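You operate a simulated robot arm through the tools that you are given. There is no shell and no other tool. Be economical: measure what you need, move in short steps, check, and stop when the job is done.

You are at the controls of a simulated robot arm. One attempt, no reset.

JOB
Let the pressure off and put the soap bottle on the middle shelf.
Fine: turn the regulator right down; open the vent lever till the gauge reads zero, then shut it. Set down upright: white soap bottle.

The check looks at the end state, three seconds after you hand in, the way a careful person would. Anything else that was tipped, shoved, dropped, spilled or broken makes it a failure.

ROBOT AND FRAMES
A 6-joint arm with a two-finger parallel gripper on a trunk, on a base that drives. Base frame: it is fixed to the floor where the robot stands at the start and does not move with it; the origin is under the middle of the robot, x ahead of it, y to its left, z up. Readings come in m, rad, newtons and seconds.
With the tool pointing down near the work surface it reaches from about 0.24 to 0.68 m from the robot's upright axis, wherever it stands. Its first joint turns from -2.897 to 2.897 rad. Places, roughly: black regulator knob [0.5, 0, 0.7]; black vent lever [1.5, -0.6, 1]; blue-handled air valve [0.7, -0.1, 0.7]; brass bleed knob [1.5, -0.4, 1.1]; job selector [1.4, -0.4, 0.9]; middle shelf of the side table [1.2, 0.1, 1.2]; yellow wax bottle [1.5, -0.25, 1.5]. Payload 4.1 kg.
The tool frame sits at the grasp point between the pads (the TCP): z along the fingers, y along the line on which they close. The tips reach 0.023 m beyond it. Largest opening 0.094 m; finger width 0.038, thickness 0.01; the body of the gripper, 0.054 by 0.096 m, starts 0.039 m behind the TCP.
Orientation is told as [roll, pitch, yaw] about the base's x, y, z axes, in that order, counted from this pose: with the fingers straight down and closing along the base's y, the tool's x points along the base's -x, its y along +y and its z along -z.

CONTROLS
- The arm moves only by the tool move_arm. Its argument "increments" is one flat list of numbers, 7 for each row, row after row: the shift along the base's x, y, z in units of 20 mm (1.0 is 20 mm), then the turn, a rotation vector about the base's x, y, z in units of 5 degrees (1.0 is 5 degrees), then the gripper command, from -1 (shut) to 1 (fully open), values between in proportion. In form: [tx, ty, tz, ax, ay, az, jaw, tx, ty, tz, ax, ay, az, jaw, ...]. A call has 1 to 12 rows; each row shifts and turns the commanded pose from where the row before left it. A call with a number of a shift or a turn outside -1 to 1 is refused whole. A row lasts 0.2 s, in which the tool goes at most 0.05 m and 0.15 rad; a call with a longer step from one row to the next is refused whole, and so is a gripper value outside its range. Where a pose cannot be reached the arm comes as near as it can. A force on the tool above 80 N (or 10 N above the force at the start of the call, whichever is more), or a blocked arm, ends the call early, and 0.2 s more pass. The fingers move at their own pace (about 0.045 m/s each) and stop on an object; they squeeze with about 45 N. The grip force told is the motor's: it shows also when the fingers shut on nothing. Time passes only in rows, and 0.2 s behind the last, so rows that do not move let the fingers close. The reply holds the time, the measured pose of the TCP, the force on the tool along the base axes, the opening and the grip force, in the units named above and with some noise, with the torque about the TCP (base axes, N m) and any sound that the robot's microphone picked up, and new pictures: "show" is both (left out), scene, wrist or none.
- Cameras (640 x 400 px; columns grow to the right, rows downward): "scene" is now at [0.0154, 0.1234, 1.3622]; the picture's right is [-0.48, -0.88, 0.00], its down [-0.48, 0.26, -0.84] and it looks along [0.73, -0.41, -0.54] (base axes); focal length 281 px, centre (320, 200). "wrist" rides on the gripper at [0.086, 0.016, -0.075] in the tool frame; the picture's right is [-0.18, 0.98, 0.00], its down [-0.58, -0.11, -0.81] and it looks along [-0.79, -0.15, 0.59] (tool axes); focal length 243 px, centre (320, 200). There is no depth. A picture from a camera that has moved, and an enlarged one, comes with that camera's place and axes in the base frame and with its lens. The place of the scene camera against the robot may be out by one fixed shift of up to 0.012 m in any direction.
- move_column(by): slides the trunk up (or, below 0, down) by that many m; the arm and the scene camera ride with it, the base frame stays. It gives what a move gives, with no picture.
- drive_base(legs): drives the robot by 1 to 6 legs, each [ahead, turn to the left] in m and rad, along the robot's own axes; the way and the turn of a leg run together, so that a leg with both is an arc; at most 1.5 m and 3.142 rad a leg. The arm and the cameras ride along, it lands a little off, and it stops where it bumps. It gives what a move gives, and a new picture of the scene camera.
- aim_head(pan, tilt): turns the head with the scene camera to pan (to the left, within 2.705 rad either way) and tilt (down, from -0.506 to 1.204), counted from straight ahead of the robot. It gives what a move gives, and a new picture of the scene camera.
- zoom(camera, box): a new picture of the part [left, top, right, bottom] of that camera's present view, enlarged. No time passes.
- sign_off(): hands the job in; it is judged then, once.

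Go step by step. Nothing tells you exact positions but the pictures and the camera data: compare them with the known pose of the tool, close in by small moves and look again before you grip or let go. The budget is 120 turns and 260 pictures, counting those below and the enlarged ones. Unless the task says otherwise, let go and move clear before handing in, and close with one line.

The tools are called after "Emit:" as name(argument=value, ...) on one line, values as JSON. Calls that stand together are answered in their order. move_arm: Moves the arm, as the interface text tells. Its arguments: {"type":"object","properties":{"increments":{"type":"array","items":{"type":"number"}},"show":{"type":"string","enum":["both","scene","wrist","none"]}},"required":["increments"]} The other tools are called the same way: move_column (by) slides the trunk up or down; drive_base (legs) drives the base; aim_head (pan, tilt) turns the head that bears the scene camera; zoom (camera, box) takes an enlarged picture of a part of a camera's view; sign_off () hands the job in.

At the start:

```text
t: 0.0
eef_pos: [0.4576, -0.1511, 1.1142]
ee_rot: [0.001, 0.0, 0.001]
contact_force: [-1.0, 0.8, -0.1]
wrist_torque: [-0.03, 0.0, -0.02]
opening: 0.0939
finger_force: 0.0
trunk travel left (down, up): [-0.3, 0.29]
robot x, y, heading: [0.0029, -0.0046, -0.001]
head pan, tilt: [-0.504, 0.576]
```

scene: 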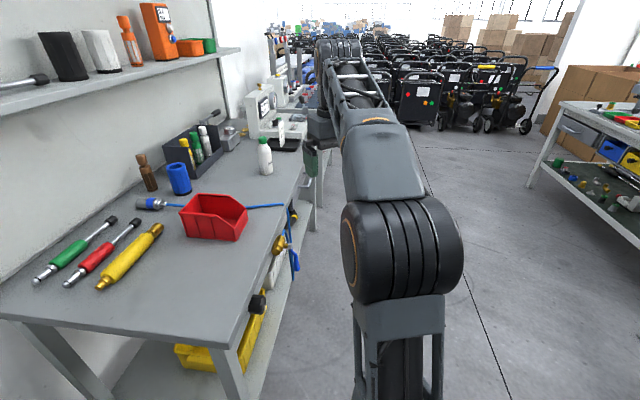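
wrist: 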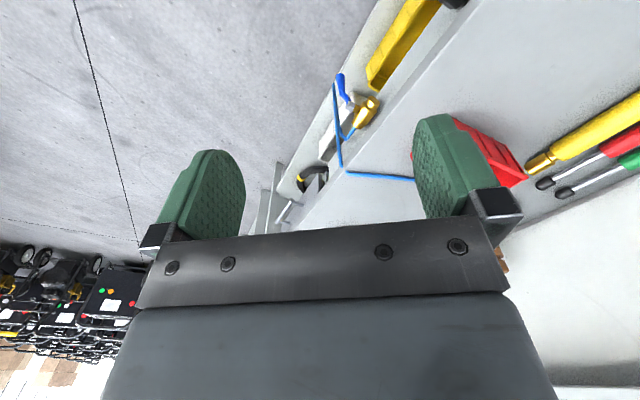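

I see a bench to the left/ahead with a white soap bottle on it, and pneumatic fittings along the bench's front edge. I'll enlarge parts of the view first to find the regulator, lever and gauge.

Emit:
zoom(camera="scene", box=[200, 180, 340, 380])

Emit:
zoom(camera="scene", box=[130, 60, 350, 200])

Emit:
aim_head(pan=0.3, tilt=0.4)

```text
2.00 times, centred on (270, 280) of scene
camera zoom: at [0.0154, 0.1234, 1.3622], right [-0.48, -0.88, 0.0], down [-0.48, 0.26, -0.84], along [0.73, -0.41, -0.54], focal length 562 px, centre (420, 40)
```

zoom: 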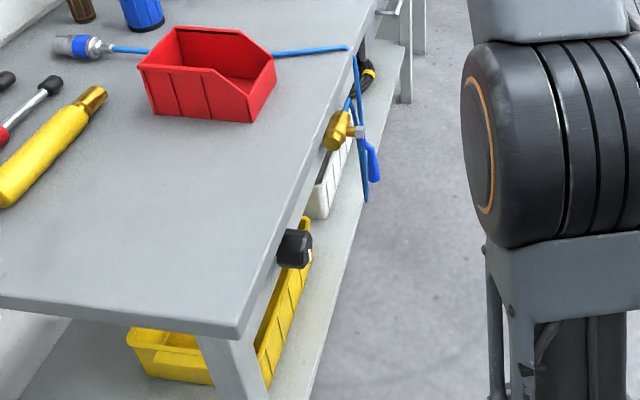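

```text
2.86 times, centred on (240, 130) of scene
camera zoom: at [0.0154, 0.1234, 1.3622], right [-0.48, -0.88, 0.0], down [-0.48, 0.26, -0.84], along [0.73, -0.41, -0.54], focal length 802 px, centre (549, 400)
```

zoom: 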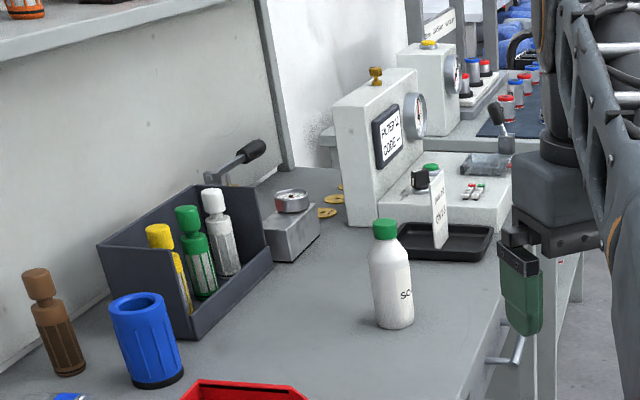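

```text
t: 1.1
eef_pos: [0.4572, -0.1517, 1.113]
ee_rot: [0.001, 0.0, 0.0]
contact_force: [0.0, 0.2, -0.8]
wrist_torque: [0.01, 0.04, -0.03]
opening: 0.0939
finger_force: 0.1
trunk travel left (down, up): [-0.3, 0.29]
robot x, y, heading: [-0.0019, 0.0008, -0.0]
head pan, tilt: [0.3, 0.4]
camera scene: at [0.0259, 0.1938, 1.3782], right [0.29, -0.96, 0.0], down [-0.37, -0.11, -0.92], along [0.88, 0.27, -0.39], focal length 281 px, centre (320, 200)
```

scene: 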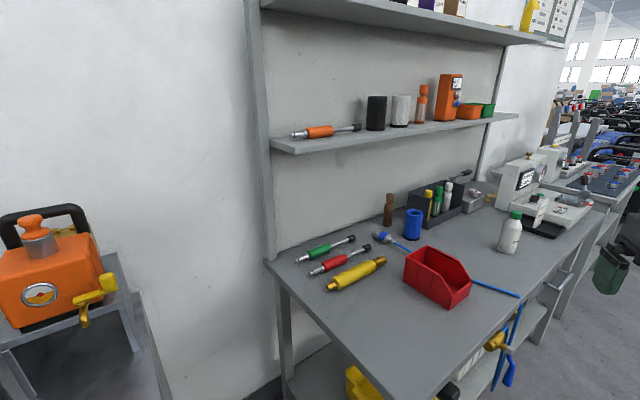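

The bench's front edge runs diagonally ahead-right. I'll look closer at the knob/valve at the front and the white test unit with the gauge.

Emit:
aim_head(pan=-0.3, tilt=0.75)

Emit:
zoom(camera="scene", box=[180, 200, 380, 325])

Emit:
zoom(camera="scene", box=[230, 20, 390, 120])

```text
t: 2.1
eef_pos: [0.4563, -0.1517, 1.1133]
ee_rot: [0.001, 0.0, 0.001]
contact_force: [0.5, 0.0, -0.5]
wrist_torque: [-0.01, 0.01, 0.0]
opening: 0.0941
finger_force: 0.0
trunk travel left (down, up): [-0.3, 0.29]
robot x, y, heading: [0.0002, -0.0014, -0.0]
head pan, tilt: [-0.3, 0.75]
camera scene: at [0.0166, 0.142, 1.3472], right [-0.29, -0.96, 0.0], down [-0.65, 0.2, -0.73], along [0.7, -0.22, -0.68], focal length 281 px, centre (320, 200)
```

scene: 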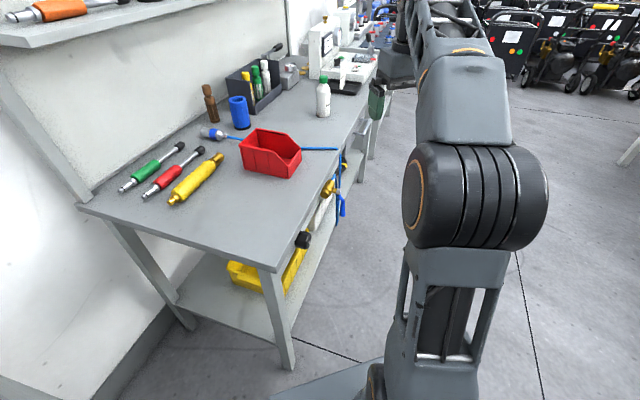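

```text
3.20 times, centred on (280, 262) of scene
camera zoom: at [0.0166, 0.142, 1.3472], right [-0.29, -0.96, 0.0], down [-0.65, 0.2, -0.73], along [0.7, -0.22, -0.68], focal length 899 px, centre (448, 0)
```

zoom: 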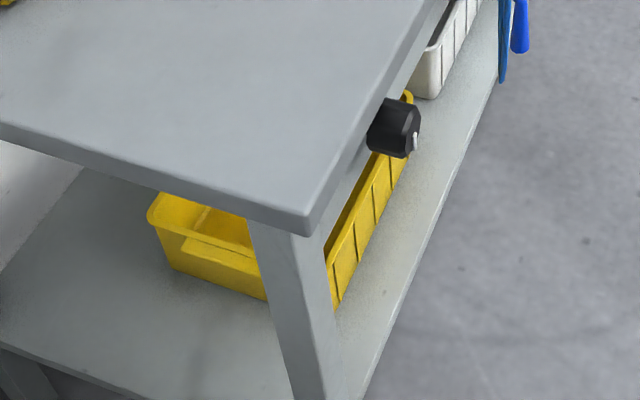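

```text
4.00 times, centred on (310, 70) of scene
camera zoom: at [0.0166, 0.142, 1.3472], right [-0.29, -0.96, 0.0], down [-0.65, 0.2, -0.73], along [0.7, -0.22, -0.68], focal length 1123 px, centre (360, 720)
```

zoom: 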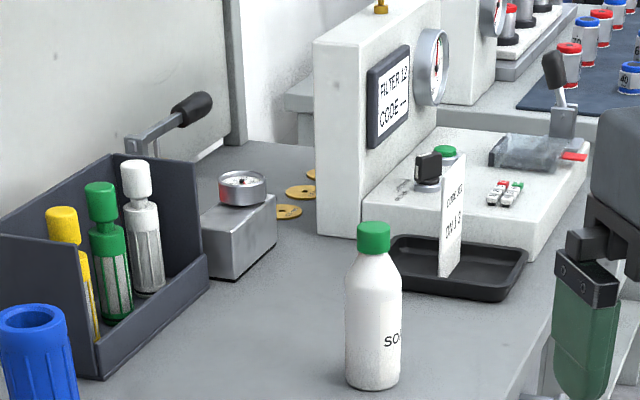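

The regulator knob sits just beyond the bench front edge at about (0.52, 0.01, 0.7), facing perpendicular to the edge. I'll move the robot to stand facing it about half a metre away.

Emit:
drive_base(legs=[[0, -1.08], [0.465, 0], [0, 2.02]])

Emit:
aim_head(pan=0.0, tilt=0.8)

```text
t: 4.5
eef_pos: [0.2178, -0.4306, 1.1127]
ee_rot: [0.001, -0.001, -0.779]
contact_force: [-0.4, -0.1, 0.2]
wrist_torque: [0.02, -0.01, -0.02]
opening: 0.0942
finger_force: 0.0
trunk travel left (down, up): [-0.3, 0.29]
robot x, y, heading: [0.0, -0.0018, -0.775]
head pan, tilt: [-0.3, 0.75]
stopped in leg 1: the robot was blocked; the commanded pose is now the measured one
camera scene: at [0.1085, 0.0874, 1.3472], right [-0.88, -0.48, 0.0], down [-0.33, 0.6, -0.73], along [0.35, -0.64, -0.68], focal length 281 px, centre (320, 200)
```

scene: 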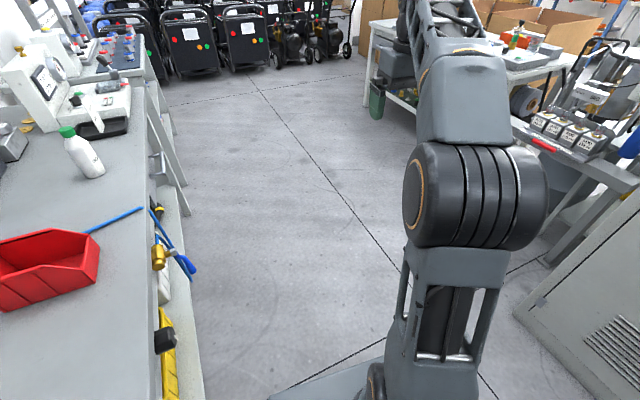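

```text
t: 5.3
eef_pos: [0.2167, -0.4295, 1.1119]
ee_rot: [0.0, 0.001, -0.779]
contact_force: [0.5, 0.4, -0.8]
wrist_torque: [-0.02, -0.01, -0.01]
opening: 0.0942
finger_force: 0.1
trunk travel left (down, up): [-0.3, 0.29]
robot x, y, heading: [-0.0049, -0.0004, -0.772]
head pan, tilt: [0.0, 0.799]
camera scene: at [0.1266, 0.1039, 1.3432], right [-0.7, -0.72, 0.0], down [-0.51, 0.5, -0.7], along [0.5, -0.49, -0.72], focal length 281 px, centre (320, 200)
```

scene: 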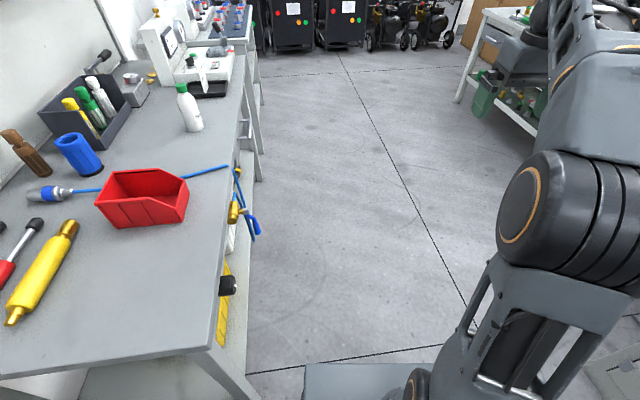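

The turn was blocked at −0.775 rad. I'll look around the base to see what it touches.

Emit:
aim_head(pan=-0.9, tilt=1.1)

Emit:
aim_head(pan=1.2, tilt=1.1)

Emit:
aim_head(pan=-2.4, tilt=1.0)

```text
t: 6.5
eef_pos: [0.2157, -0.4301, 1.1126]
ee_rot: [0.001, 0.001, -0.78]
contact_force: [-0.3, -0.1, -0.5]
wrist_torque: [0.02, -0.01, 0.04]
opening: 0.094
finger_force: 0.1
trunk travel left (down, up): [-0.3, 0.29]
robot x, y, heading: [-0.0003, -0.0036, -0.771]
head pan, tilt: [-0.901, 1.1]
camera scene: at [0.0624, 0.0974, 1.3214], right [-0.99, 0.1, 0.0], down [0.09, 0.89, -0.45], along [-0.05, -0.45, -0.89], focal length 281 px, centre (320, 200)
```

scene: 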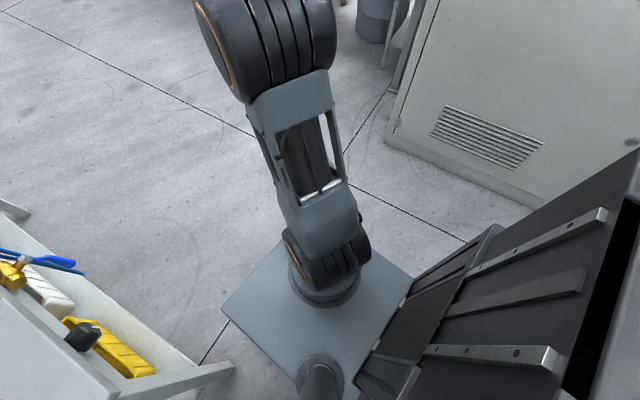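

```text
t: 8.6
eef_pos: [0.2156, -0.4302, 1.1133]
ee_rot: [0.001, 0.001, -0.778]
contact_force: [-0.2, 0.3, 0.0]
wrist_torque: [-0.03, 0.0, 0.01]
opening: 0.094
finger_force: 0.0
trunk travel left (down, up): [-0.3, 0.29]
robot x, y, heading: [0.0003, -0.0021, -0.775]
head pan, tilt: [1.201, 1.1]
camera scene: at [0.1264, 0.1863, 1.3214], right [0.41, -0.91, 0.0], down [-0.81, -0.37, -0.45], along [0.41, 0.19, -0.89], focal length 281 px, centre (320, 200)
```

scene: 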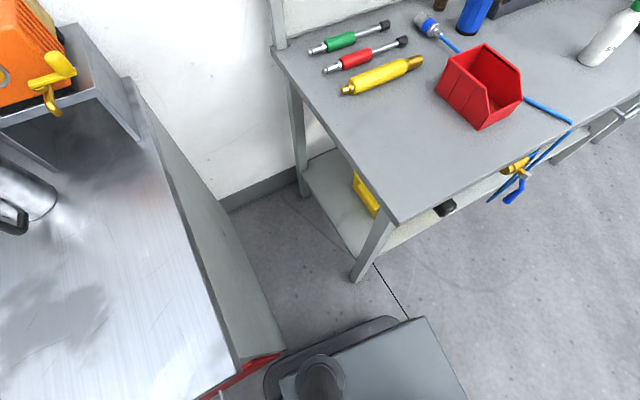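

```text
t: 11.6
eef_pos: [0.2164, -0.43, 1.1141]
ee_rot: [-0.001, 0.001, -0.778]
contact_force: [-0.4, 0.4, 0.3]
wrist_torque: [-0.01, -0.02, -0.01]
opening: 0.0938
finger_force: 0.0
trunk travel left (down, up): [-0.3, 0.29]
robot x, y, heading: [-0.0026, -0.001, -0.776]
head pan, tilt: [-2.4, 1.0]
camera scene: at [-0.0008, 0.1624, 1.328], right [0.03, 1.0, 0.0], down [0.84, -0.03, -0.54], along [-0.54, 0.02, -0.84], focal length 281 px, centre (320, 200)
```

scene: 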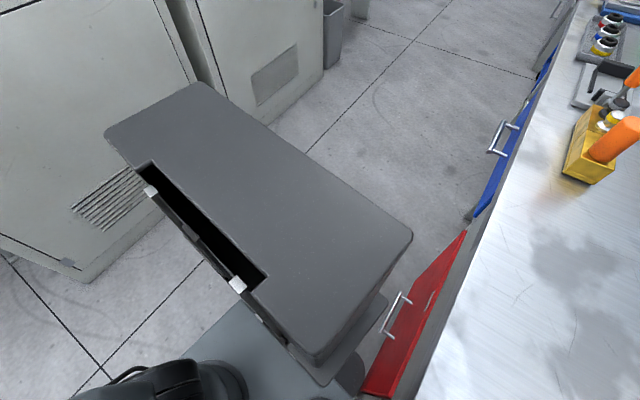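

The robot's rear tower touches the red drawer unit behind. I'll drive ahead first, then turn in stages.

Emit:
drive_base(legs=[[0.15, 0], [0, -0.3], [0.35, 0], [0, 2.015]])

Emit:
aim_head(pan=0.0, tilt=0.9)

```text
t: 20.7
eef_pos: [0.6532, -0.1173, 1.1134]
ee_rot: [0.001, 0.0, 0.981]
contact_force: [0.1, -0.9, 0.9]
wrist_torque: [0.02, 0.05, -0.03]
opening: 0.0938
finger_force: 0.1
trunk travel left (down, up): [-0.3, 0.29]
robot x, y, heading: [0.2718, -0.4149, 0.984]
head pan, tilt: [-2.4, 1.0]
camera scene: at [0.1076, -0.4382, 1.328], right [-0.99, -0.15, 0.0], down [-0.13, 0.83, -0.54], along [0.08, -0.53, -0.84], focal length 281 px, centre (320, 200)
```

scene: 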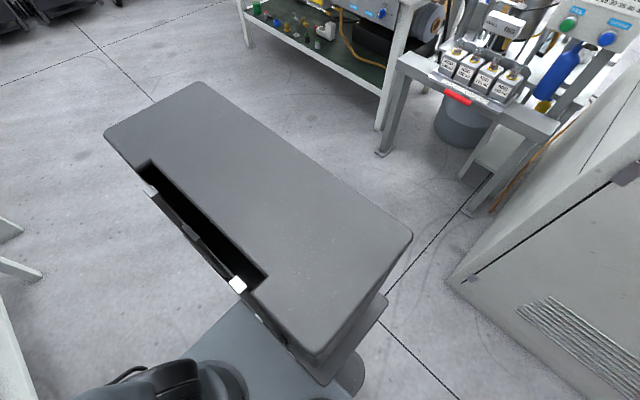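

```text
t: 22.9
eef_pos: [0.652, -0.1174, 1.112]
ee_rot: [-0.001, 0.0, 0.98]
contact_force: [-0.5, -0.5, 0.3]
wrist_torque: [-0.02, 0.0, 0.0]
opening: 0.094
finger_force: 0.1
trunk travel left (down, up): [-0.3, 0.29]
robot x, y, heading: [0.275, -0.4116, 0.985]
head pan, tilt: [0.0, 0.901]
camera scene: at [0.1387, -0.3065, 1.3352], right [0.83, -0.55, 0.0], down [-0.43, -0.65, -0.62], along [0.34, 0.52, -0.78], focal length 281 px, centre (320, 200)
```

scene: 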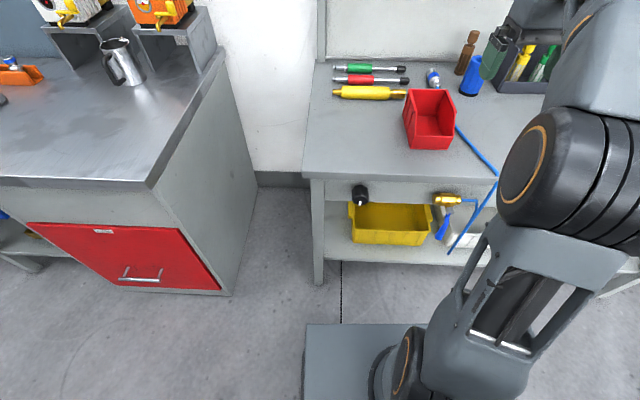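

Now facing the bench squarely; knob is nearly straight ahead. Zoom in for accurate knob location.

Emit:
zoom(camera="scene", box=[300, 150, 460, 250])

Emit:
zoom(camera="scene", box=[345, 175, 377, 215])

```text
4.00 times, centred on (380, 200) of scene
camera zoom: at [0.1387, -0.3065, 1.3352], right [0.83, -0.55, 0.0], down [-0.43, -0.65, -0.62], along [0.34, 0.52, -0.78], focal length 1123 px, centre (80, 200)
```

zoom: 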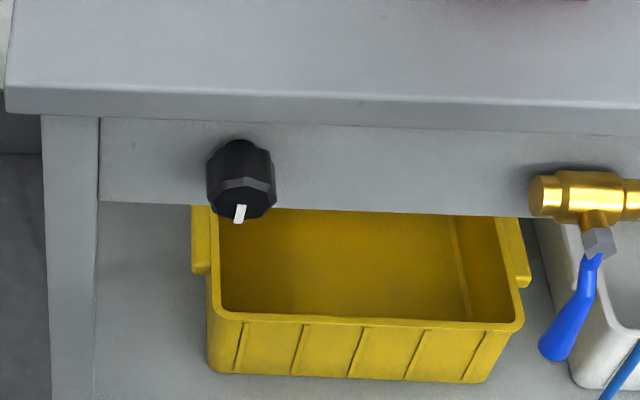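

```text
10.00 times, centred on (361, 195) of scene
camera zoom: at [0.1387, -0.3065, 1.3352], right [0.83, -0.55, 0.0], down [-0.43, -0.65, -0.62], along [0.34, 0.52, -0.78], focal length 2808 px, centre (-90, 250)
```

zoom: 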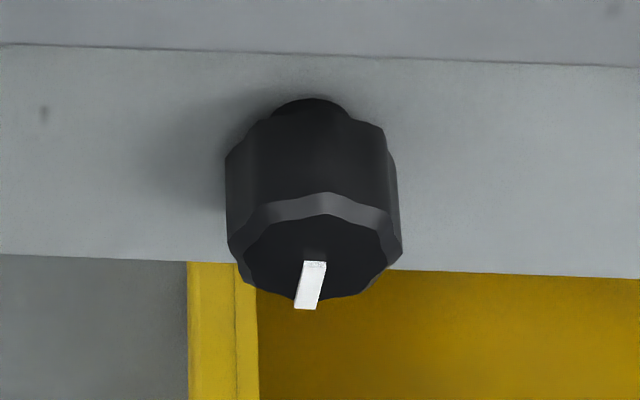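

The knob face centre triangulates to about (0.490, 0.029, 0.738), diameter ~46 mm; bench normal angle ≈0.945 rad. I'll swing the tool horizontal, pointing at the bench, while pulling back from it.

Emit:
move_arm(increments=[-0.6, 0.18, 0, 0.81, -0.586, 0, 1, -0.6, 0.18, 0, 0.81, -0.586, 0, 1, -0.6, 0.18, 0, 0.81, -0.586, 0, 1, -0.6, 0.18, 0, 0.81, -0.586, 0, 1, -0.6, 0.18, 0, 0.81, -0.586, 0, 1, -0.6, 0.18, 0, 0.81, -0.586, 0, 1, -0.6, 0.18, 0, 0.81, -0.586, 0, 1, -0.6, 0.18, 0, 0.81, -0.586, 0, 1, -0.6, 0.18, 0, 0.81, -0.586, 0, 1], show="none")

Emit:
move_arm(increments=[-0.6, 0.18, -0.2, 0.81, -0.586, 0, 1, -0.6, 0.18, -0.2, 0.81, -0.586, 0, 1, -0.6, 0.18, -0.2, 0.81, -0.586, 0, 1, -0.6, 0.18, -0.2, 0.81, -0.586, 0, 1, -0.6, 0.18, -0.2, 0.81, -0.586, 0, 1, -0.6, 0.18, -0.2, 0.81, -0.586, 0, 1, -0.6, 0.18, -0.2, 0.81, -0.586, 0, 1, -0.6, 0.18, -0.2, 0.81, -0.586, 0, 1, -0.6, 0.18, -0.2, 0.81, -0.586, 0, 1])

```text
t: 24.9
eef_pos: [0.5454, -0.0845, 1.1138]
ee_rot: [-0.034, -0.784, 0.993]
contact_force: [0.5, 0.0, -1.5]
wrist_torque: [-0.01, 0.0, 0.0]
opening: 0.0942
finger_force: 0.0
trunk travel left (down, up): [-0.3, 0.29]
robot x, y, heading: [0.2701, -0.4107, 0.981]
head pan, tilt: [0.0, 0.901]
```

```text
t: 26.3
eef_pos: [0.4892, -0.0386, 1.0353]
ee_rot: [-0.162, -1.139, 1.091]
contact_force: [1.4, 1.3, -0.2]
wrist_torque: [0.02, -0.02, -0.02]
opening: 0.0942
finger_force: 0.0
trunk travel left (down, up): [-0.3, 0.29]
robot x, y, heading: [0.2679, -0.41, 0.988]
head pan, tilt: [0.0, 0.901]
stopped in row 7: the arm was blocked; the commanded pose is now the measured one
camera scene: at [0.1386, -0.3066, 1.3362], right [0.83, -0.55, 0.0], down [-0.43, -0.65, -0.62], along [0.34, 0.52, -0.78], focal length 281 px, centre (320, 200)
camera wrist: at [0.4187, -0.1157, 0.9859], right [-0.76, 0.64, 0.1], down [-0.25, -0.43, 0.87], along [0.6, 0.63, 0.49], focal length 243 px, centre (320, 200)
```

scene: 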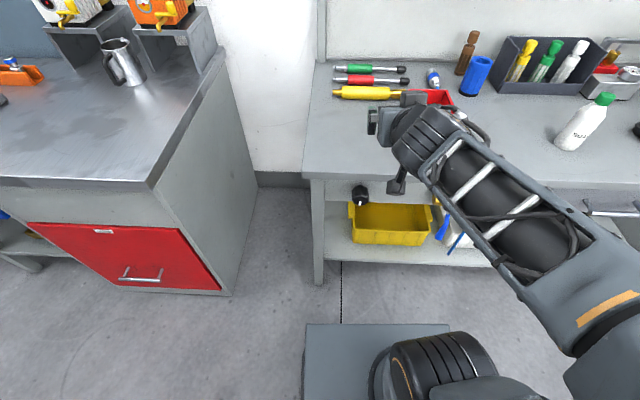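
wrist: 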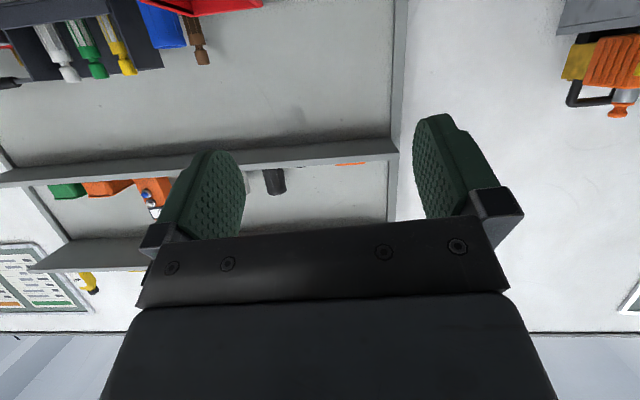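

The arm hit its limit pitching up with the hand this close in. I'll back the base off for a longer, flatter reach and lower the trunk.

Emit:
drive_base(legs=[[-0.13, 0]])

Emit:
move_column(by=-0.15)

Emit:
move_arm(increments=[0, 0, 0.5, 0.81, -0.586, 0, 1, 0, 0, 0.5, 0.81, -0.586, 0, 1, 0, 0, 0.5, 0.81, -0.586, 0, 1, 0, 0, 0.5, 0.81, -0.586, 0, 1])

```text
t: 27.6
eef_pos: [0.4199, -0.1469, 1.0336]
ee_rot: [-0.16, -1.139, 1.09]
contact_force: [0.2, 0.0, 0.0]
wrist_torque: [0.01, 0.02, 0.02]
opening: 0.0939
finger_force: 0.0
trunk travel left (down, up): [-0.3, 0.29]
robot x, y, heading: [0.2027, -0.519, 0.985]
head pan, tilt: [0.0, 0.901]
camera scene: at [0.0675, -0.4135, 1.3352], right [0.83, -0.55, 0.0], down [-0.43, -0.65, -0.62], along [0.34, 0.52, -0.78], focal length 281 px, centre (320, 200)
```

scene: 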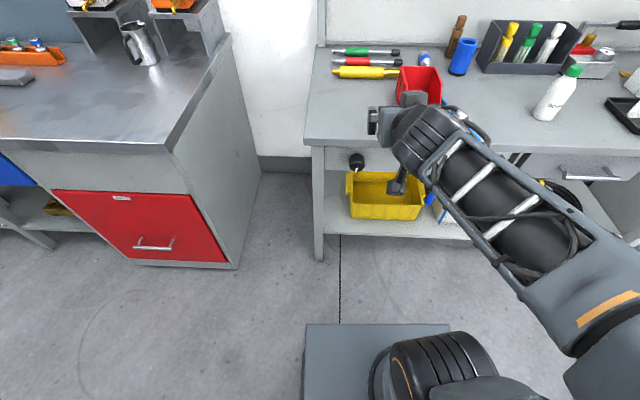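

```text
t: 29.3
eef_pos: [0.4201, -0.1467, 0.8843]
ee_rot: [-0.161, -1.143, 1.092]
contact_force: [-0.3, -0.2, -0.2]
wrist_torque: [0.0, 0.01, -0.02]
opening: 0.094
finger_force: 0.0
trunk travel left (down, up): [-0.15, 0.44]
robot x, y, heading: [0.201, -0.5218, 0.983]
head pan, tilt: [0.0, 0.901]
```

```text
t: 30.3
eef_pos: [0.425, -0.1397, 0.9099]
ee_rot: [-0.575, -1.438, 1.488]
contact_force: [0.2, -0.3, 0.2]
wrist_torque: [0.02, -0.01, -0.01]
opening: 0.0943
finger_force: 0.1
trunk travel left (down, up): [-0.15, 0.44]
robot x, y, heading: [0.1988, -0.518, 0.983]
head pan, tilt: [0.0, 0.901]
camera scene: at [0.0677, -0.4126, 1.1843], right [0.83, -0.55, 0.0], down [-0.43, -0.65, -0.62], along [0.34, 0.52, -0.78], focal length 281 px, centre (320, 200)
camera wrist: at [0.3651, -0.1998, 0.8308], right [-0.78, 0.62, 0.11], down [-0.4, -0.62, 0.67], along [0.49, 0.48, 0.73], focal length 243 px, centre (320, 200)
```

scene: 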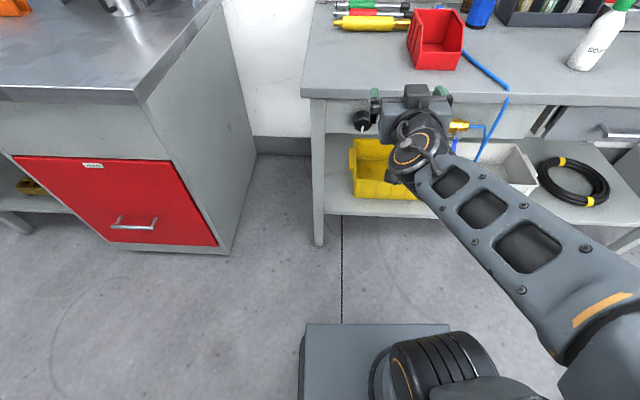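
wrist: 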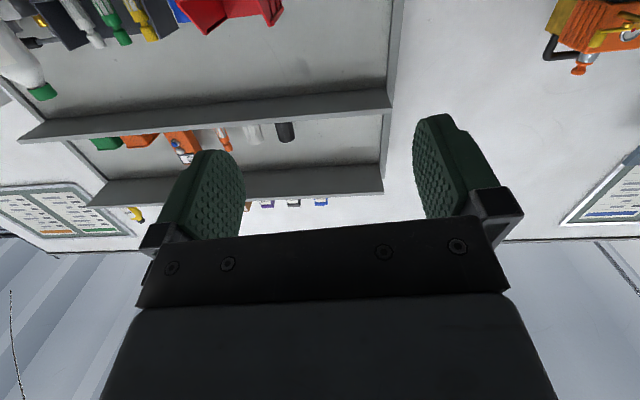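

The wrist is now near-horizontal with the tool pointing at the bench. I'll straighten it, lower the trunk to knob height, and look.

Emit:
move_column(by=-0.15)

Emit:
move_arm(increments=[0, 0, 0, 0.52, -0.375, 0.21, 1, 0, 0, 0, 0.52, -0.375, 0.21, 1, 0, 0, 0, 0, 0, 0, 1])

```text
t: 32.1
eef_pos: [0.424, -0.1351, 0.7553]
ee_rot: [-0.537, -1.428, 1.458]
contact_force: [0.0, -0.2, 0.5]
wrist_torque: [0.0, 0.02, 0.04]
opening: 0.0936
finger_force: 0.1
trunk travel left (down, up): [0.0, 0.59]
robot x, y, heading: [0.1969, -0.5212, 0.983]
head pan, tilt: [0.0, 0.901]
```

```text
t: 32.9
eef_pos: [0.4245, -0.1374, 0.7592]
ee_rot: [-1.626, -1.508, 2.589]
contact_force: [0.0, -0.2, 0.6]
wrist_torque: [0.0, 0.02, 0.0]
opening: 0.0942
finger_force: 0.1
trunk travel left (down, up): [0.0, 0.59]
robot x, y, heading: [0.2, -0.5213, 0.986]
head pan, tilt: [0.0, 0.901]
camera scene: at [0.0739, -0.4095, 1.034], right [0.83, -0.55, 0.0], down [-0.44, -0.66, -0.61], along [0.34, 0.51, -0.79], focal length 281 px, centre (320, 200)
camera wrist: at [0.372, -0.1913, 0.6722], right [-0.81, 0.57, 0.12], down [-0.4, -0.7, 0.58], along [0.42, 0.43, 0.8], focal length 243 px, centre (320, 200)
```

scene: 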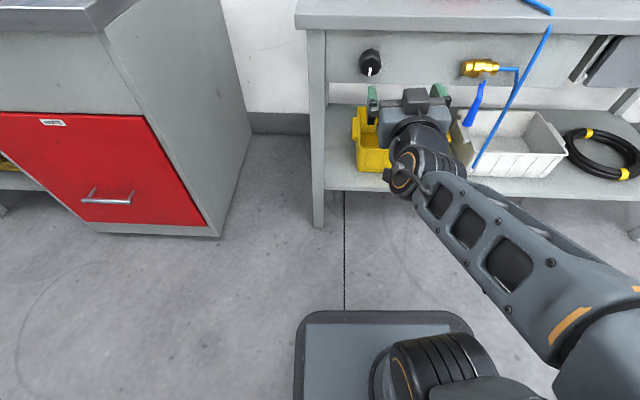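
wrist: 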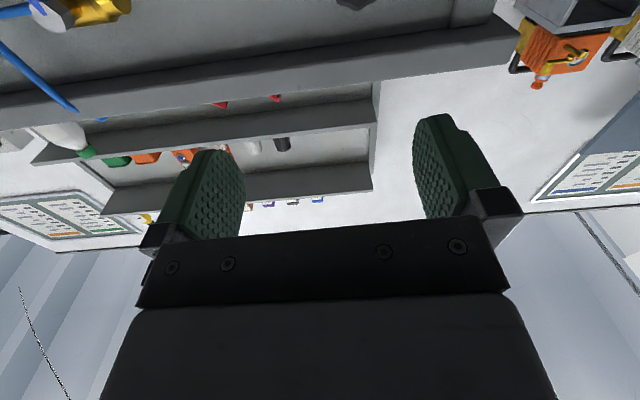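

Now knob and fingers are both visible in the scene view; zoom to compare them.

Emit:
zoom(camera="scene", box=[340, 30, 468, 130])

```text
4.00 times, centred on (404, 80) of scene
camera zoom: at [0.0739, -0.4095, 1.034], right [0.83, -0.55, 0.0], down [-0.44, -0.66, -0.61], along [0.34, 0.51, -0.79], focal length 1123 px, centre (-16, 680)
```

zoom: 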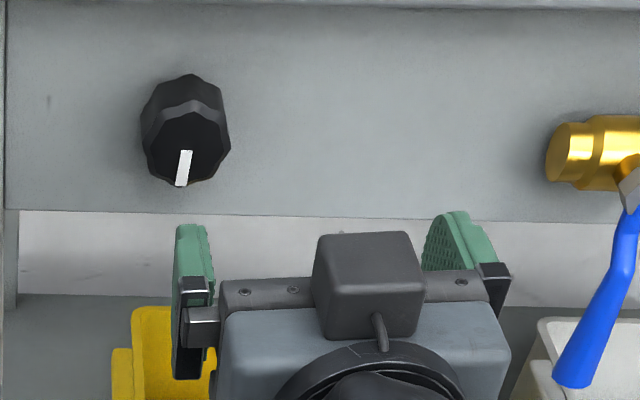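

I estimate the knob face at about (0.487, 0.021, 0.740), tool axis nearly on the bench normal. I'll move to a pre-grasp 8 cm short and roll clockwise 60° first, to have counter-clockwise travel in hand.

Emit:
move_arm(increments=[0.069, 0.383, -0.08, 0.57, 0.82, 0, 1, 0.069, 0.383, -0.08, 0.57, 0.82, 0, 1, 0.069, 0.383, -0.08, 0.57, 0.82, 0, 1, 0.069, 0.383, -0.08, 0.57, 0.82, 0, 1, 0.069, 0.383, -0.08, 0.57, 0.82, 0, 1, 0.069, 0.383, -0.08, 0.57, 0.82, 0, 1, 0.069, 0.383, -0.08, 0.57, 0.82, 0, 1, 0.069, 0.383, -0.08, 0.57, 0.82, 0, 1, 0.069, 0.383, -0.08, 0.57, 0.82, 0, 1, 0.069, 0.383, -0.08, 0.57, 0.82, 0, 1, 0.069, 0.383, -0.08, 0.57, 0.82, 0, 1, 0.069, 0.383, -0.08, 0.57, 0.82, 0, 1])

Emit:
zoom(camera="scene", box=[330, 20, 458, 120])

```text
t: 35.5
eef_pos: [0.3696, -0.0559, 0.8316]
ee_rot: [1.574, -0.587, -0.647]
contact_force: [-0.8, -0.1, 0.9]
wrist_torque: [-0.01, 0.01, -0.02]
opening: 0.094
finger_force: 0.1
out of reach, approached as far as the arm can: row 5, 6, 7, 8, 9, 10, 11, 12
trunk travel left (down, up): [0.0, 0.59]
robot x, y, heading: [0.2018, -0.5181, 0.983]
head pan, tilt: [0.0, 0.901]
camera scene: at [0.0674, -0.4136, 1.0352], right [0.83, -0.55, 0.0], down [-0.43, -0.65, -0.62], along [0.34, 0.52, -0.78], focal length 281 px, centre (320, 200)
camera wrist: at [0.2589, -0.0667, 0.7967], right [-0.32, 0.23, 0.92], down [-0.05, -0.97, 0.23], along [0.95, 0.03, 0.32], focal length 243 px, centre (320, 200)
```

scene: 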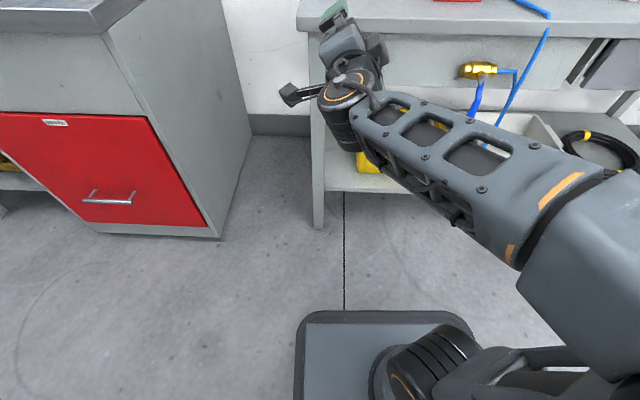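
wrist: 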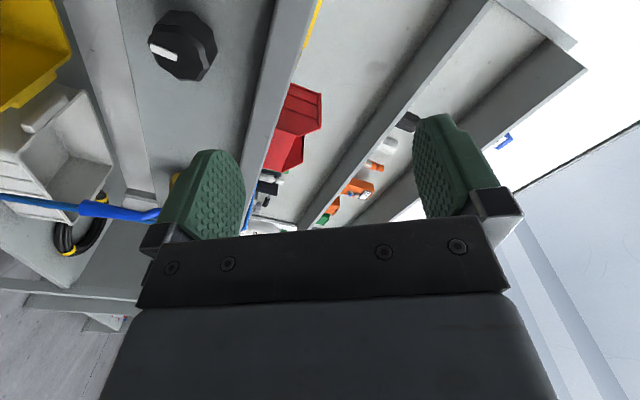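

```text
4.00 times, centred on (394, 70) of scene
camera zoom: at [0.0674, -0.4136, 1.0352], right [0.83, -0.55, 0.0], down [-0.43, -0.65, -0.62], along [0.34, 0.52, -0.78], focal length 1123 px, centre (24, 720)
```

zoom: 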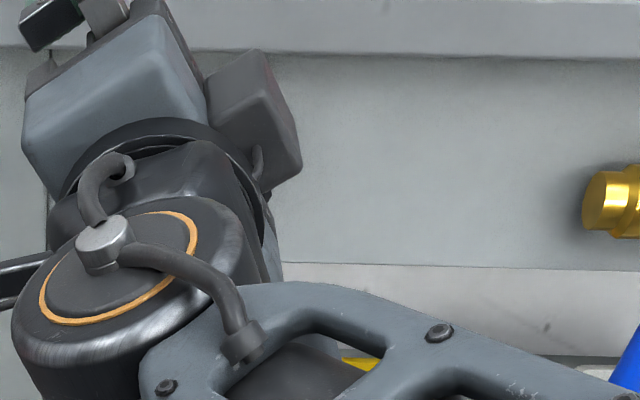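

The wrist can't roll further clockwise (limit about 20° past here), so there is plenty of counter-clockwise travel. Roll back.

Emit:
move_arm(increments=[0, 0, 0, -0.57, -0.82, 0, 1, 0, 0, 0, -0.57, -0.82, 0, 1, 0, 0, 0, -0.57, -0.82, 0, 1, 0, 0, 0, -0.57, -0.82, 0, 1, 0, 0, 0, -0.57, -0.82, 0, 1, 0, 0, 0, -0.57, -0.82, 0, 1, 0, 0, 0, -0.57, -0.82, 0, 1, 0, 0, 0, -0.57, -0.82, 0, 1, 0, 0, 0, -0.57, -0.82, 0, 1, 0, 0, 0, -0.57, -0.82, 0, 1, 0, 0, 0, -0.57, -0.82, 0, 1, 0, 0, 0, -0.57, -0.82, 0, 1])

Emit:
zoom(camera="scene", box=[330, 20, 458, 120])

```text
t: 38.1
eef_pos: [0.369, -0.0575, 0.8322]
ee_rot: [-2.08, -1.497, 3.034]
contact_force: [-0.3, 0.0, -0.6]
wrist_torque: [0.02, 0.03, 0.0]
opening: 0.0941
finger_force: 0.0
trunk travel left (down, up): [0.0, 0.59]
robot x, y, heading: [0.2004, -0.5197, 0.984]
head pan, tilt: [0.0, 0.901]
camera scene: at [0.0674, -0.4136, 1.0352], right [0.83, -0.55, 0.0], down [-0.43, -0.65, -0.62], along [0.34, 0.52, -0.78], focal length 281 px, centre (320, 200)
camera wrist: at [0.3187, -0.1088, 0.742], right [-0.81, 0.57, 0.12], down [-0.42, -0.72, 0.56], along [0.4, 0.4, 0.82], focal length 243 px, centre (320, 200)
```

scene: 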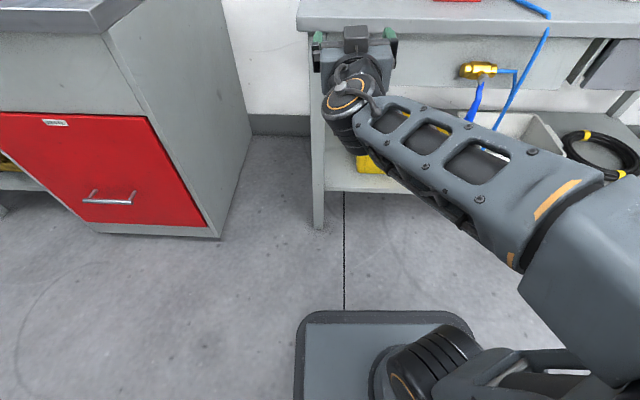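
wrist: 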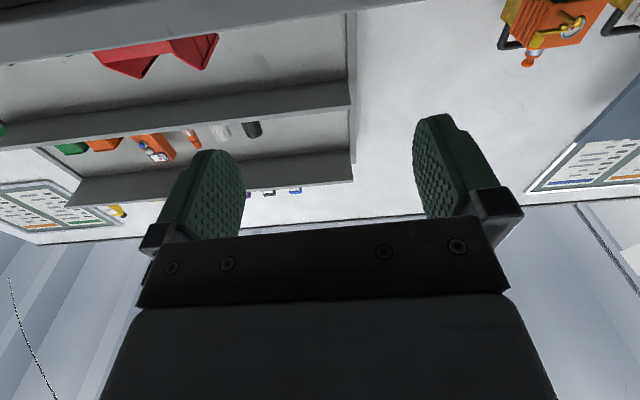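

```text
4.00 times, centred on (394, 70) of scene
camera zoom: at [0.0674, -0.4136, 1.0352], right [0.83, -0.55, 0.0], down [-0.43, -0.65, -0.62], along [0.34, 0.52, -0.78], focal length 1123 px, centre (24, 720)
```

zoom: 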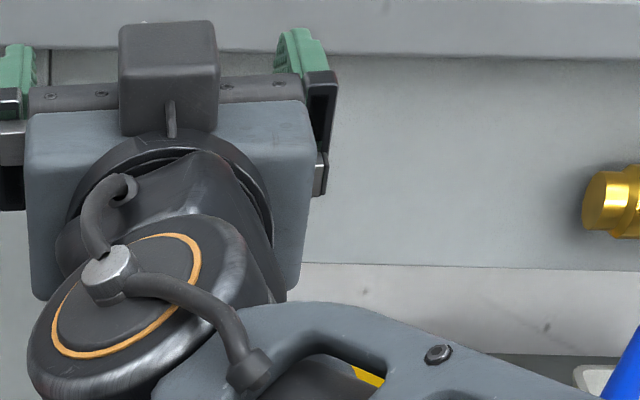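

Orientation restored. Move to the pre-grasp in front of the knob.

Emit:
move_arm(increments=[0.72, 0.125, -0.9, 0, 0, 0, 1, 0.72, 0.125, -0.9, 0, 0, 0, 1, 0.72, 0.125, -0.9, 0, 0, 0, 1, 0.72, 0.125, -0.9, 0, 0, 0, 1, 0.72, 0.125, -0.9, 0, 0, 0, 1, 0, 0, 0, 0, 0, 0, 1])

Emit:
zoom(camera="scene", box=[320, 30, 448, 130])

```text
t: 39.5
eef_pos: [0.4415, -0.0448, 0.7432]
ee_rot: [-2.098, -1.498, 3.051]
contact_force: [0.3, 0.1, -0.7]
wrist_torque: [0.05, 0.03, -0.01]
opening: 0.0942
finger_force: 0.0
trunk travel left (down, up): [0.0, 0.59]
robot x, y, heading: [0.199, -0.518, 0.983]
head pan, tilt: [0.0, 0.901]
camera scene: at [0.0674, -0.4136, 1.0352], right [0.83, -0.55, 0.0], down [-0.43, -0.65, -0.62], along [0.34, 0.52, -0.78], focal length 281 px, centre (320, 200)
camera wrist: at [0.3908, -0.0958, 0.6524], right [-0.81, 0.57, 0.12], down [-0.42, -0.72, 0.56], along [0.41, 0.4, 0.82], focal length 243 px, centre (320, 200)
```

scene: 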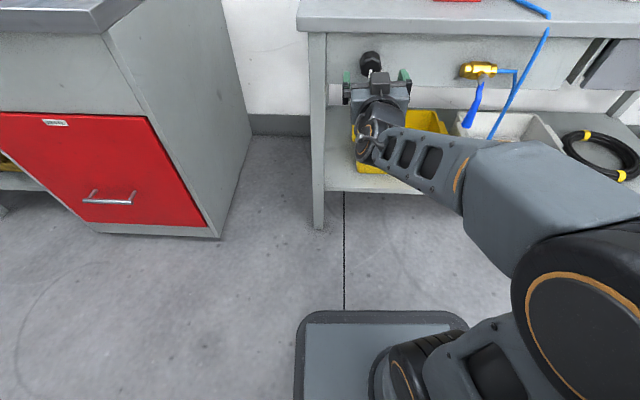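
wrist: 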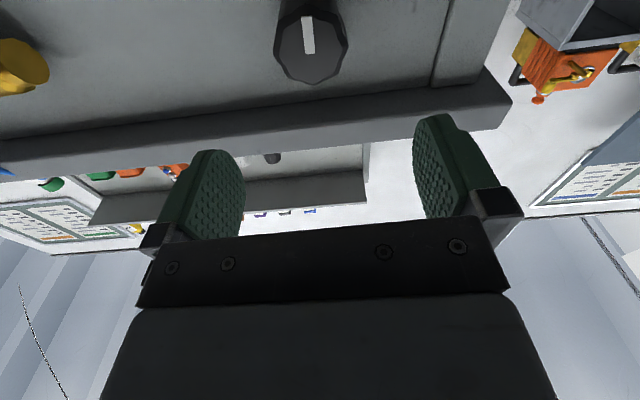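

```text
4.00 times, centred on (384, 80) of scene
camera zoom: at [0.0674, -0.4136, 1.0352], right [0.83, -0.55, 0.0], down [-0.43, -0.65, -0.62], along [0.34, 0.52, -0.78], focal length 1123 px, centre (64, 680)
```

zoom: 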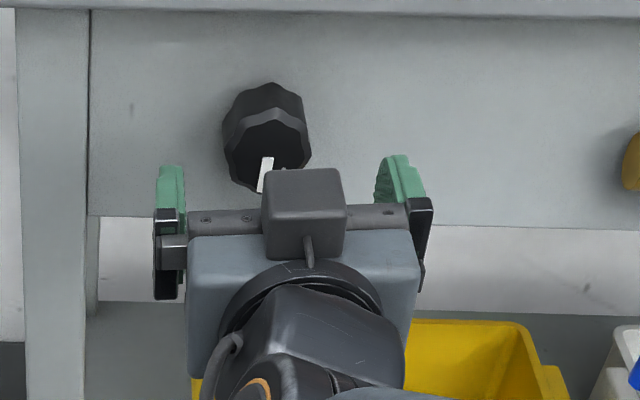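

The wrist camera sees the knob well centred laterally. I'll advance 3 cm and drop 1 cm for a second bearing on its height.

Emit:
move_arm(increments=[0.43, 0.61, -0.25, 0, 0, 0, 1, 0.43, 0.61, -0.25, 0, 0, 0, 1, 0, 0, 0, 0, 0, 0, 1])

Emit:
zoom(camera="scene", box=[320, 20, 448, 120])

```text
t: 40.3
eef_pos: [0.459, -0.0187, 0.7336]
ee_rot: [-2.095, -1.499, 3.049]
contact_force: [-0.4, 0.3, 0.3]
wrist_torque: [-0.01, 0.01, 0.01]
opening: 0.0938
finger_force: 0.1
trunk travel left (down, up): [0.0, 0.59]
robot x, y, heading: [0.2004, -0.5172, 0.984]
head pan, tilt: [0.0, 0.901]
camera scene: at [0.0674, -0.4136, 1.0352], right [0.83, -0.55, 0.0], down [-0.43, -0.65, -0.62], along [0.34, 0.52, -0.78], focal length 281 px, centre (320, 200)
camera wrist: at [0.4083, -0.0704, 0.6433], right [-0.81, 0.57, 0.12], down [-0.42, -0.72, 0.56], along [0.41, 0.4, 0.82], focal length 243 px, centre (320, 200)
```

scene: 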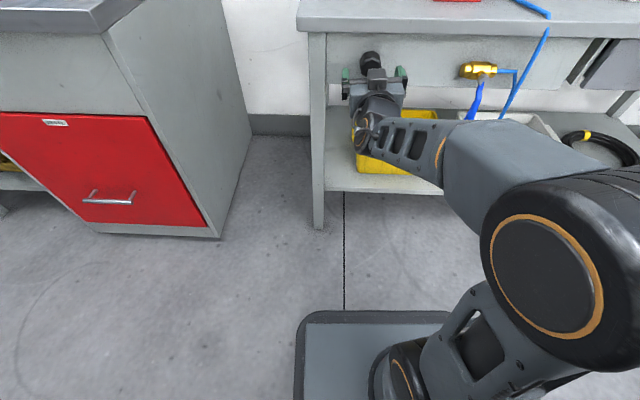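
wrist: 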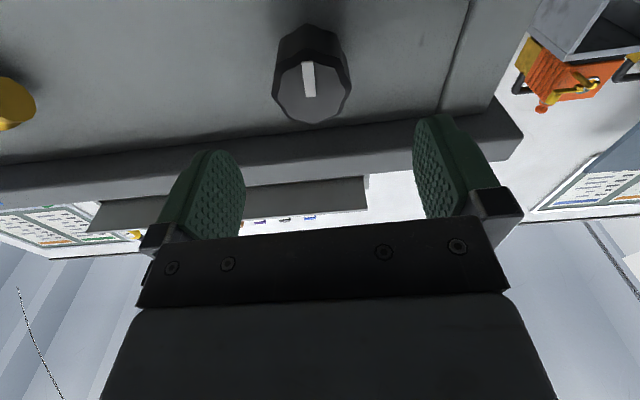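

```text
4.00 times, centred on (384, 70) of scene
camera zoom: at [0.0674, -0.4136, 1.0352], right [0.83, -0.55, 0.0], down [-0.43, -0.65, -0.62], along [0.34, 0.52, -0.78], focal length 1123 px, centre (64, 720)
```

zoom: 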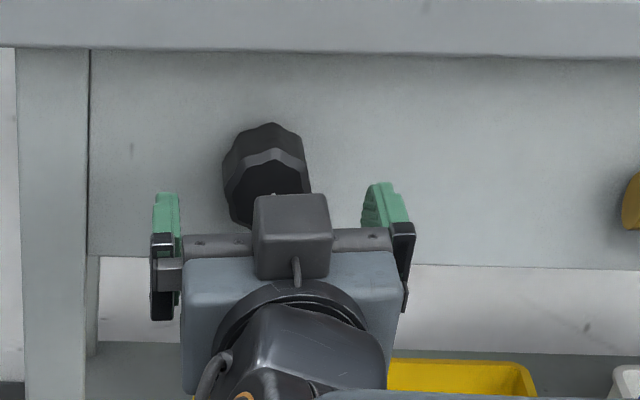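

The second bearing puts the knob face ~8 cm ahead and within a few mm of the tool axis. Advance 4.5 cm and recheck.

Emit:
move_arm(increments=[0.5, 0.56, -0.05, 0, 0, 0, 1, 0.44, 0.61, 0, 0, 0, 0, 1, 0.44, 0.61, 0, 0, 0, 0, 1, 0, 0, 0, 0, 0, 0, 1])

Emit:
zoom(camera="scene", box=[320, 20, 448, 120])

```text
t: 41.3
eef_pos: [0.4858, 0.0175, 0.7322]
ee_rot: [-2.097, -1.501, 3.05]
contact_force: [-0.7, 0.5, 0.3]
wrist_torque: [0.03, -0.01, -0.01]
opening: 0.0939
finger_force: 0.0
trunk travel left (down, up): [0.0, 0.59]
robot x, y, heading: [0.1984, -0.5187, 0.988]
head pan, tilt: [0.0, 0.901]
camera scene: at [0.0674, -0.4136, 1.0352], right [0.83, -0.55, 0.0], down [-0.43, -0.65, -0.62], along [0.34, 0.52, -0.78], focal length 281 px, centre (320, 200)
camera wrist: at [0.4357, -0.0334, 0.6413], right [-0.81, 0.57, 0.12], down [-0.42, -0.72, 0.56], along [0.41, 0.4, 0.82], focal length 243 px, centre (320, 200)
```

scene: 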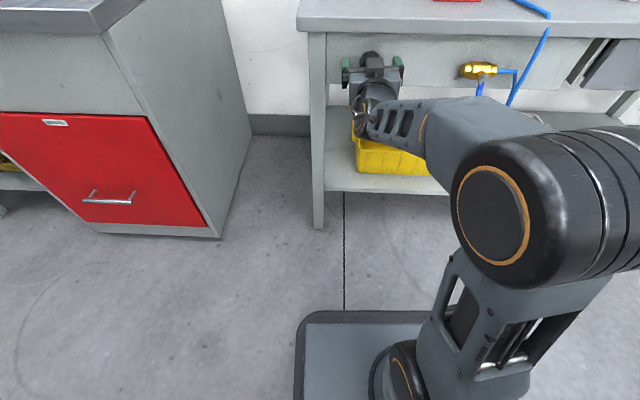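
wrist: 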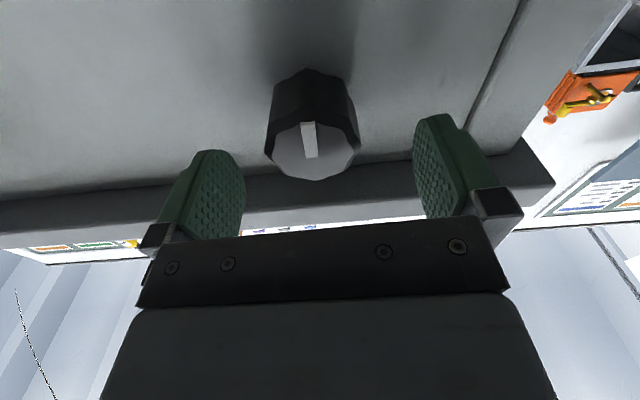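

```text
4.00 times, centred on (384, 70) of scene
camera zoom: at [0.0674, -0.4136, 1.0352], right [0.83, -0.55, 0.0], down [-0.43, -0.65, -0.62], along [0.34, 0.52, -0.78], focal length 1123 px, centre (64, 720)
```

zoom: 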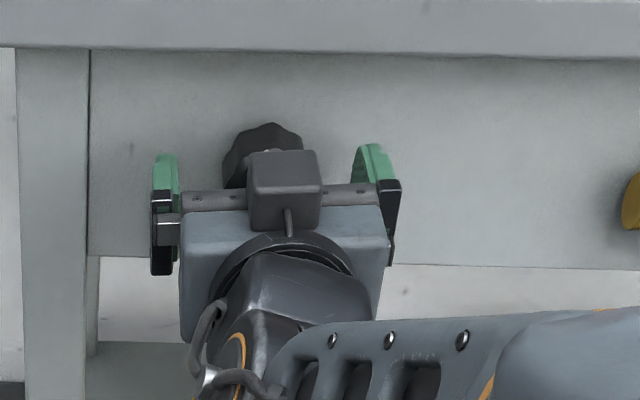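

Fingers straddle the knob, whose face is roughly 2–3 cm ahead of the grasp point. Advance 2.5 cm with a 4 mm sideways correction.

Emit:
move_arm(increments=[0.44, 0.45, 0, 0, 0, 0, 1, 0.44, 0.45, 0, 0, 0, 0, 1, 0, 0, 0, 0, 0, 0, 1])

Emit:
zoom(camera="scene", box=[320, 20, 448, 120])

```text
t: 42.1
eef_pos: [0.5029, 0.0352, 0.7324]
ee_rot: [-2.096, -1.499, 3.05]
contact_force: [-0.6, -1.1, 0.4]
wrist_torque: [-0.03, -0.05, 0.01]
opening: 0.0942
finger_force: 0.0
trunk travel left (down, up): [0.0, 0.59]
robot x, y, heading: [0.2002, -0.5209, 0.988]
head pan, tilt: [0.0, 0.901]
camera scene: at [0.0674, -0.4136, 1.0352], right [0.83, -0.55, 0.0], down [-0.43, -0.65, -0.62], along [0.34, 0.52, -0.78], focal length 281 px, centre (320, 200)
camera wrist: at [0.4534, -0.0166, 0.6414], right [-0.81, 0.57, 0.12], down [-0.42, -0.72, 0.56], along [0.41, 0.4, 0.82], focal length 243 px, centre (320, 200)
```

scene: 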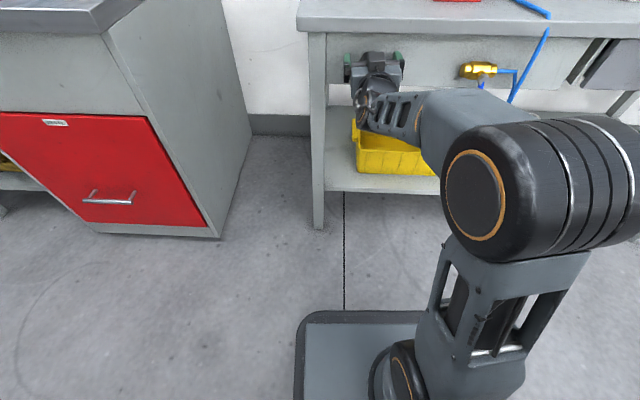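
wrist: 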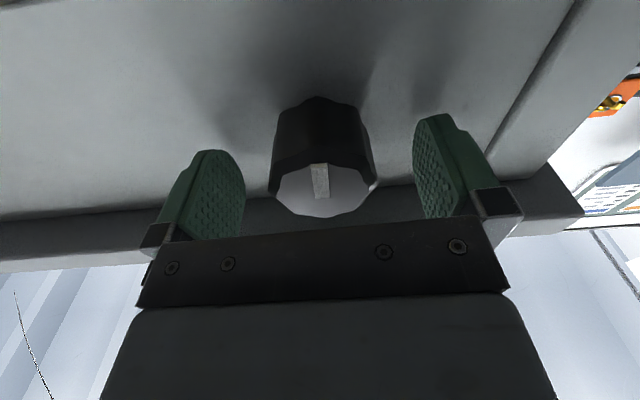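

```text
4.00 times, centred on (384, 70) of scene
camera zoom: at [0.0674, -0.4136, 1.0352], right [0.83, -0.55, 0.0], down [-0.43, -0.65, -0.62], along [0.34, 0.52, -0.78], focal length 1123 px, centre (64, 720)
```

zoom: 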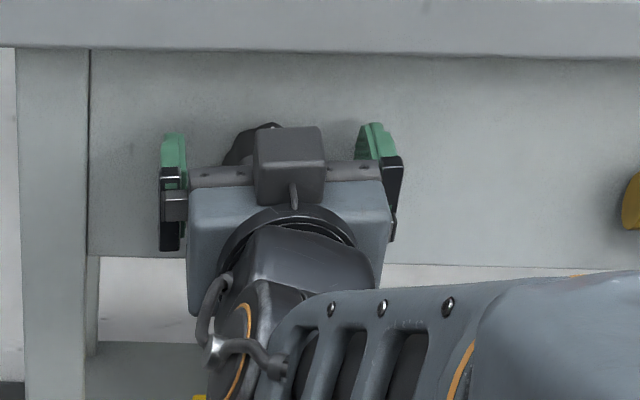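

The knob is now between the fingers with tips ~2 cm over it. Nudge 3 mm down, close the jaw and look.

Emit:
move_arm(increments=[0.1, 0.16, -0.15, 0, 0, 0, 1, 0, 0, 0, 0, 0, 0, -1, 0, 0, 0, 0, 0, 0, -1, 0, 0, 0, 0, 0, 0, -1, 0, 0, 0, 0, 0, 0, -1, 0, 0, 0, 0, 0, 0, -1], show="wrist")

```text
t: 43.5
eef_pos: [0.505, 0.0389, 0.7279]
ee_rot: [-2.092, -1.499, 3.044]
contact_force: [-4.8, 5.7, 0.2]
wrist_torque: [-0.04, 0.1, -1.41]
opening: 0.046
finger_force: 45.6
trunk travel left (down, up): [0.0, 0.59]
robot x, y, heading: [0.2009, -0.5162, 0.986]
head pan, tilt: [0.0, 0.901]
camera wrist: at [0.4541, -0.0127, 0.6379], right [-0.81, 0.57, 0.12], down [-0.42, -0.72, 0.56], along [0.41, 0.4, 0.82], focal length 243 px, centre (320, 200)
```

wrist: 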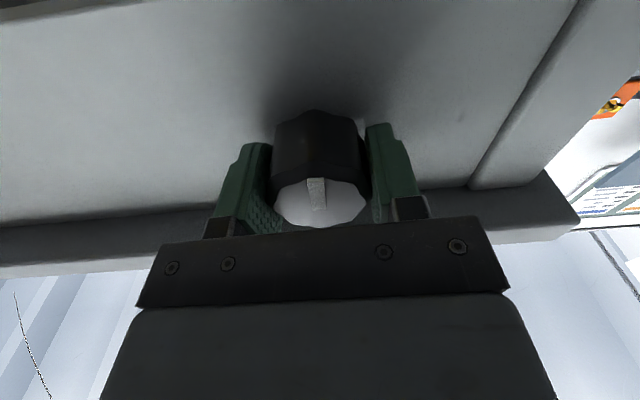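

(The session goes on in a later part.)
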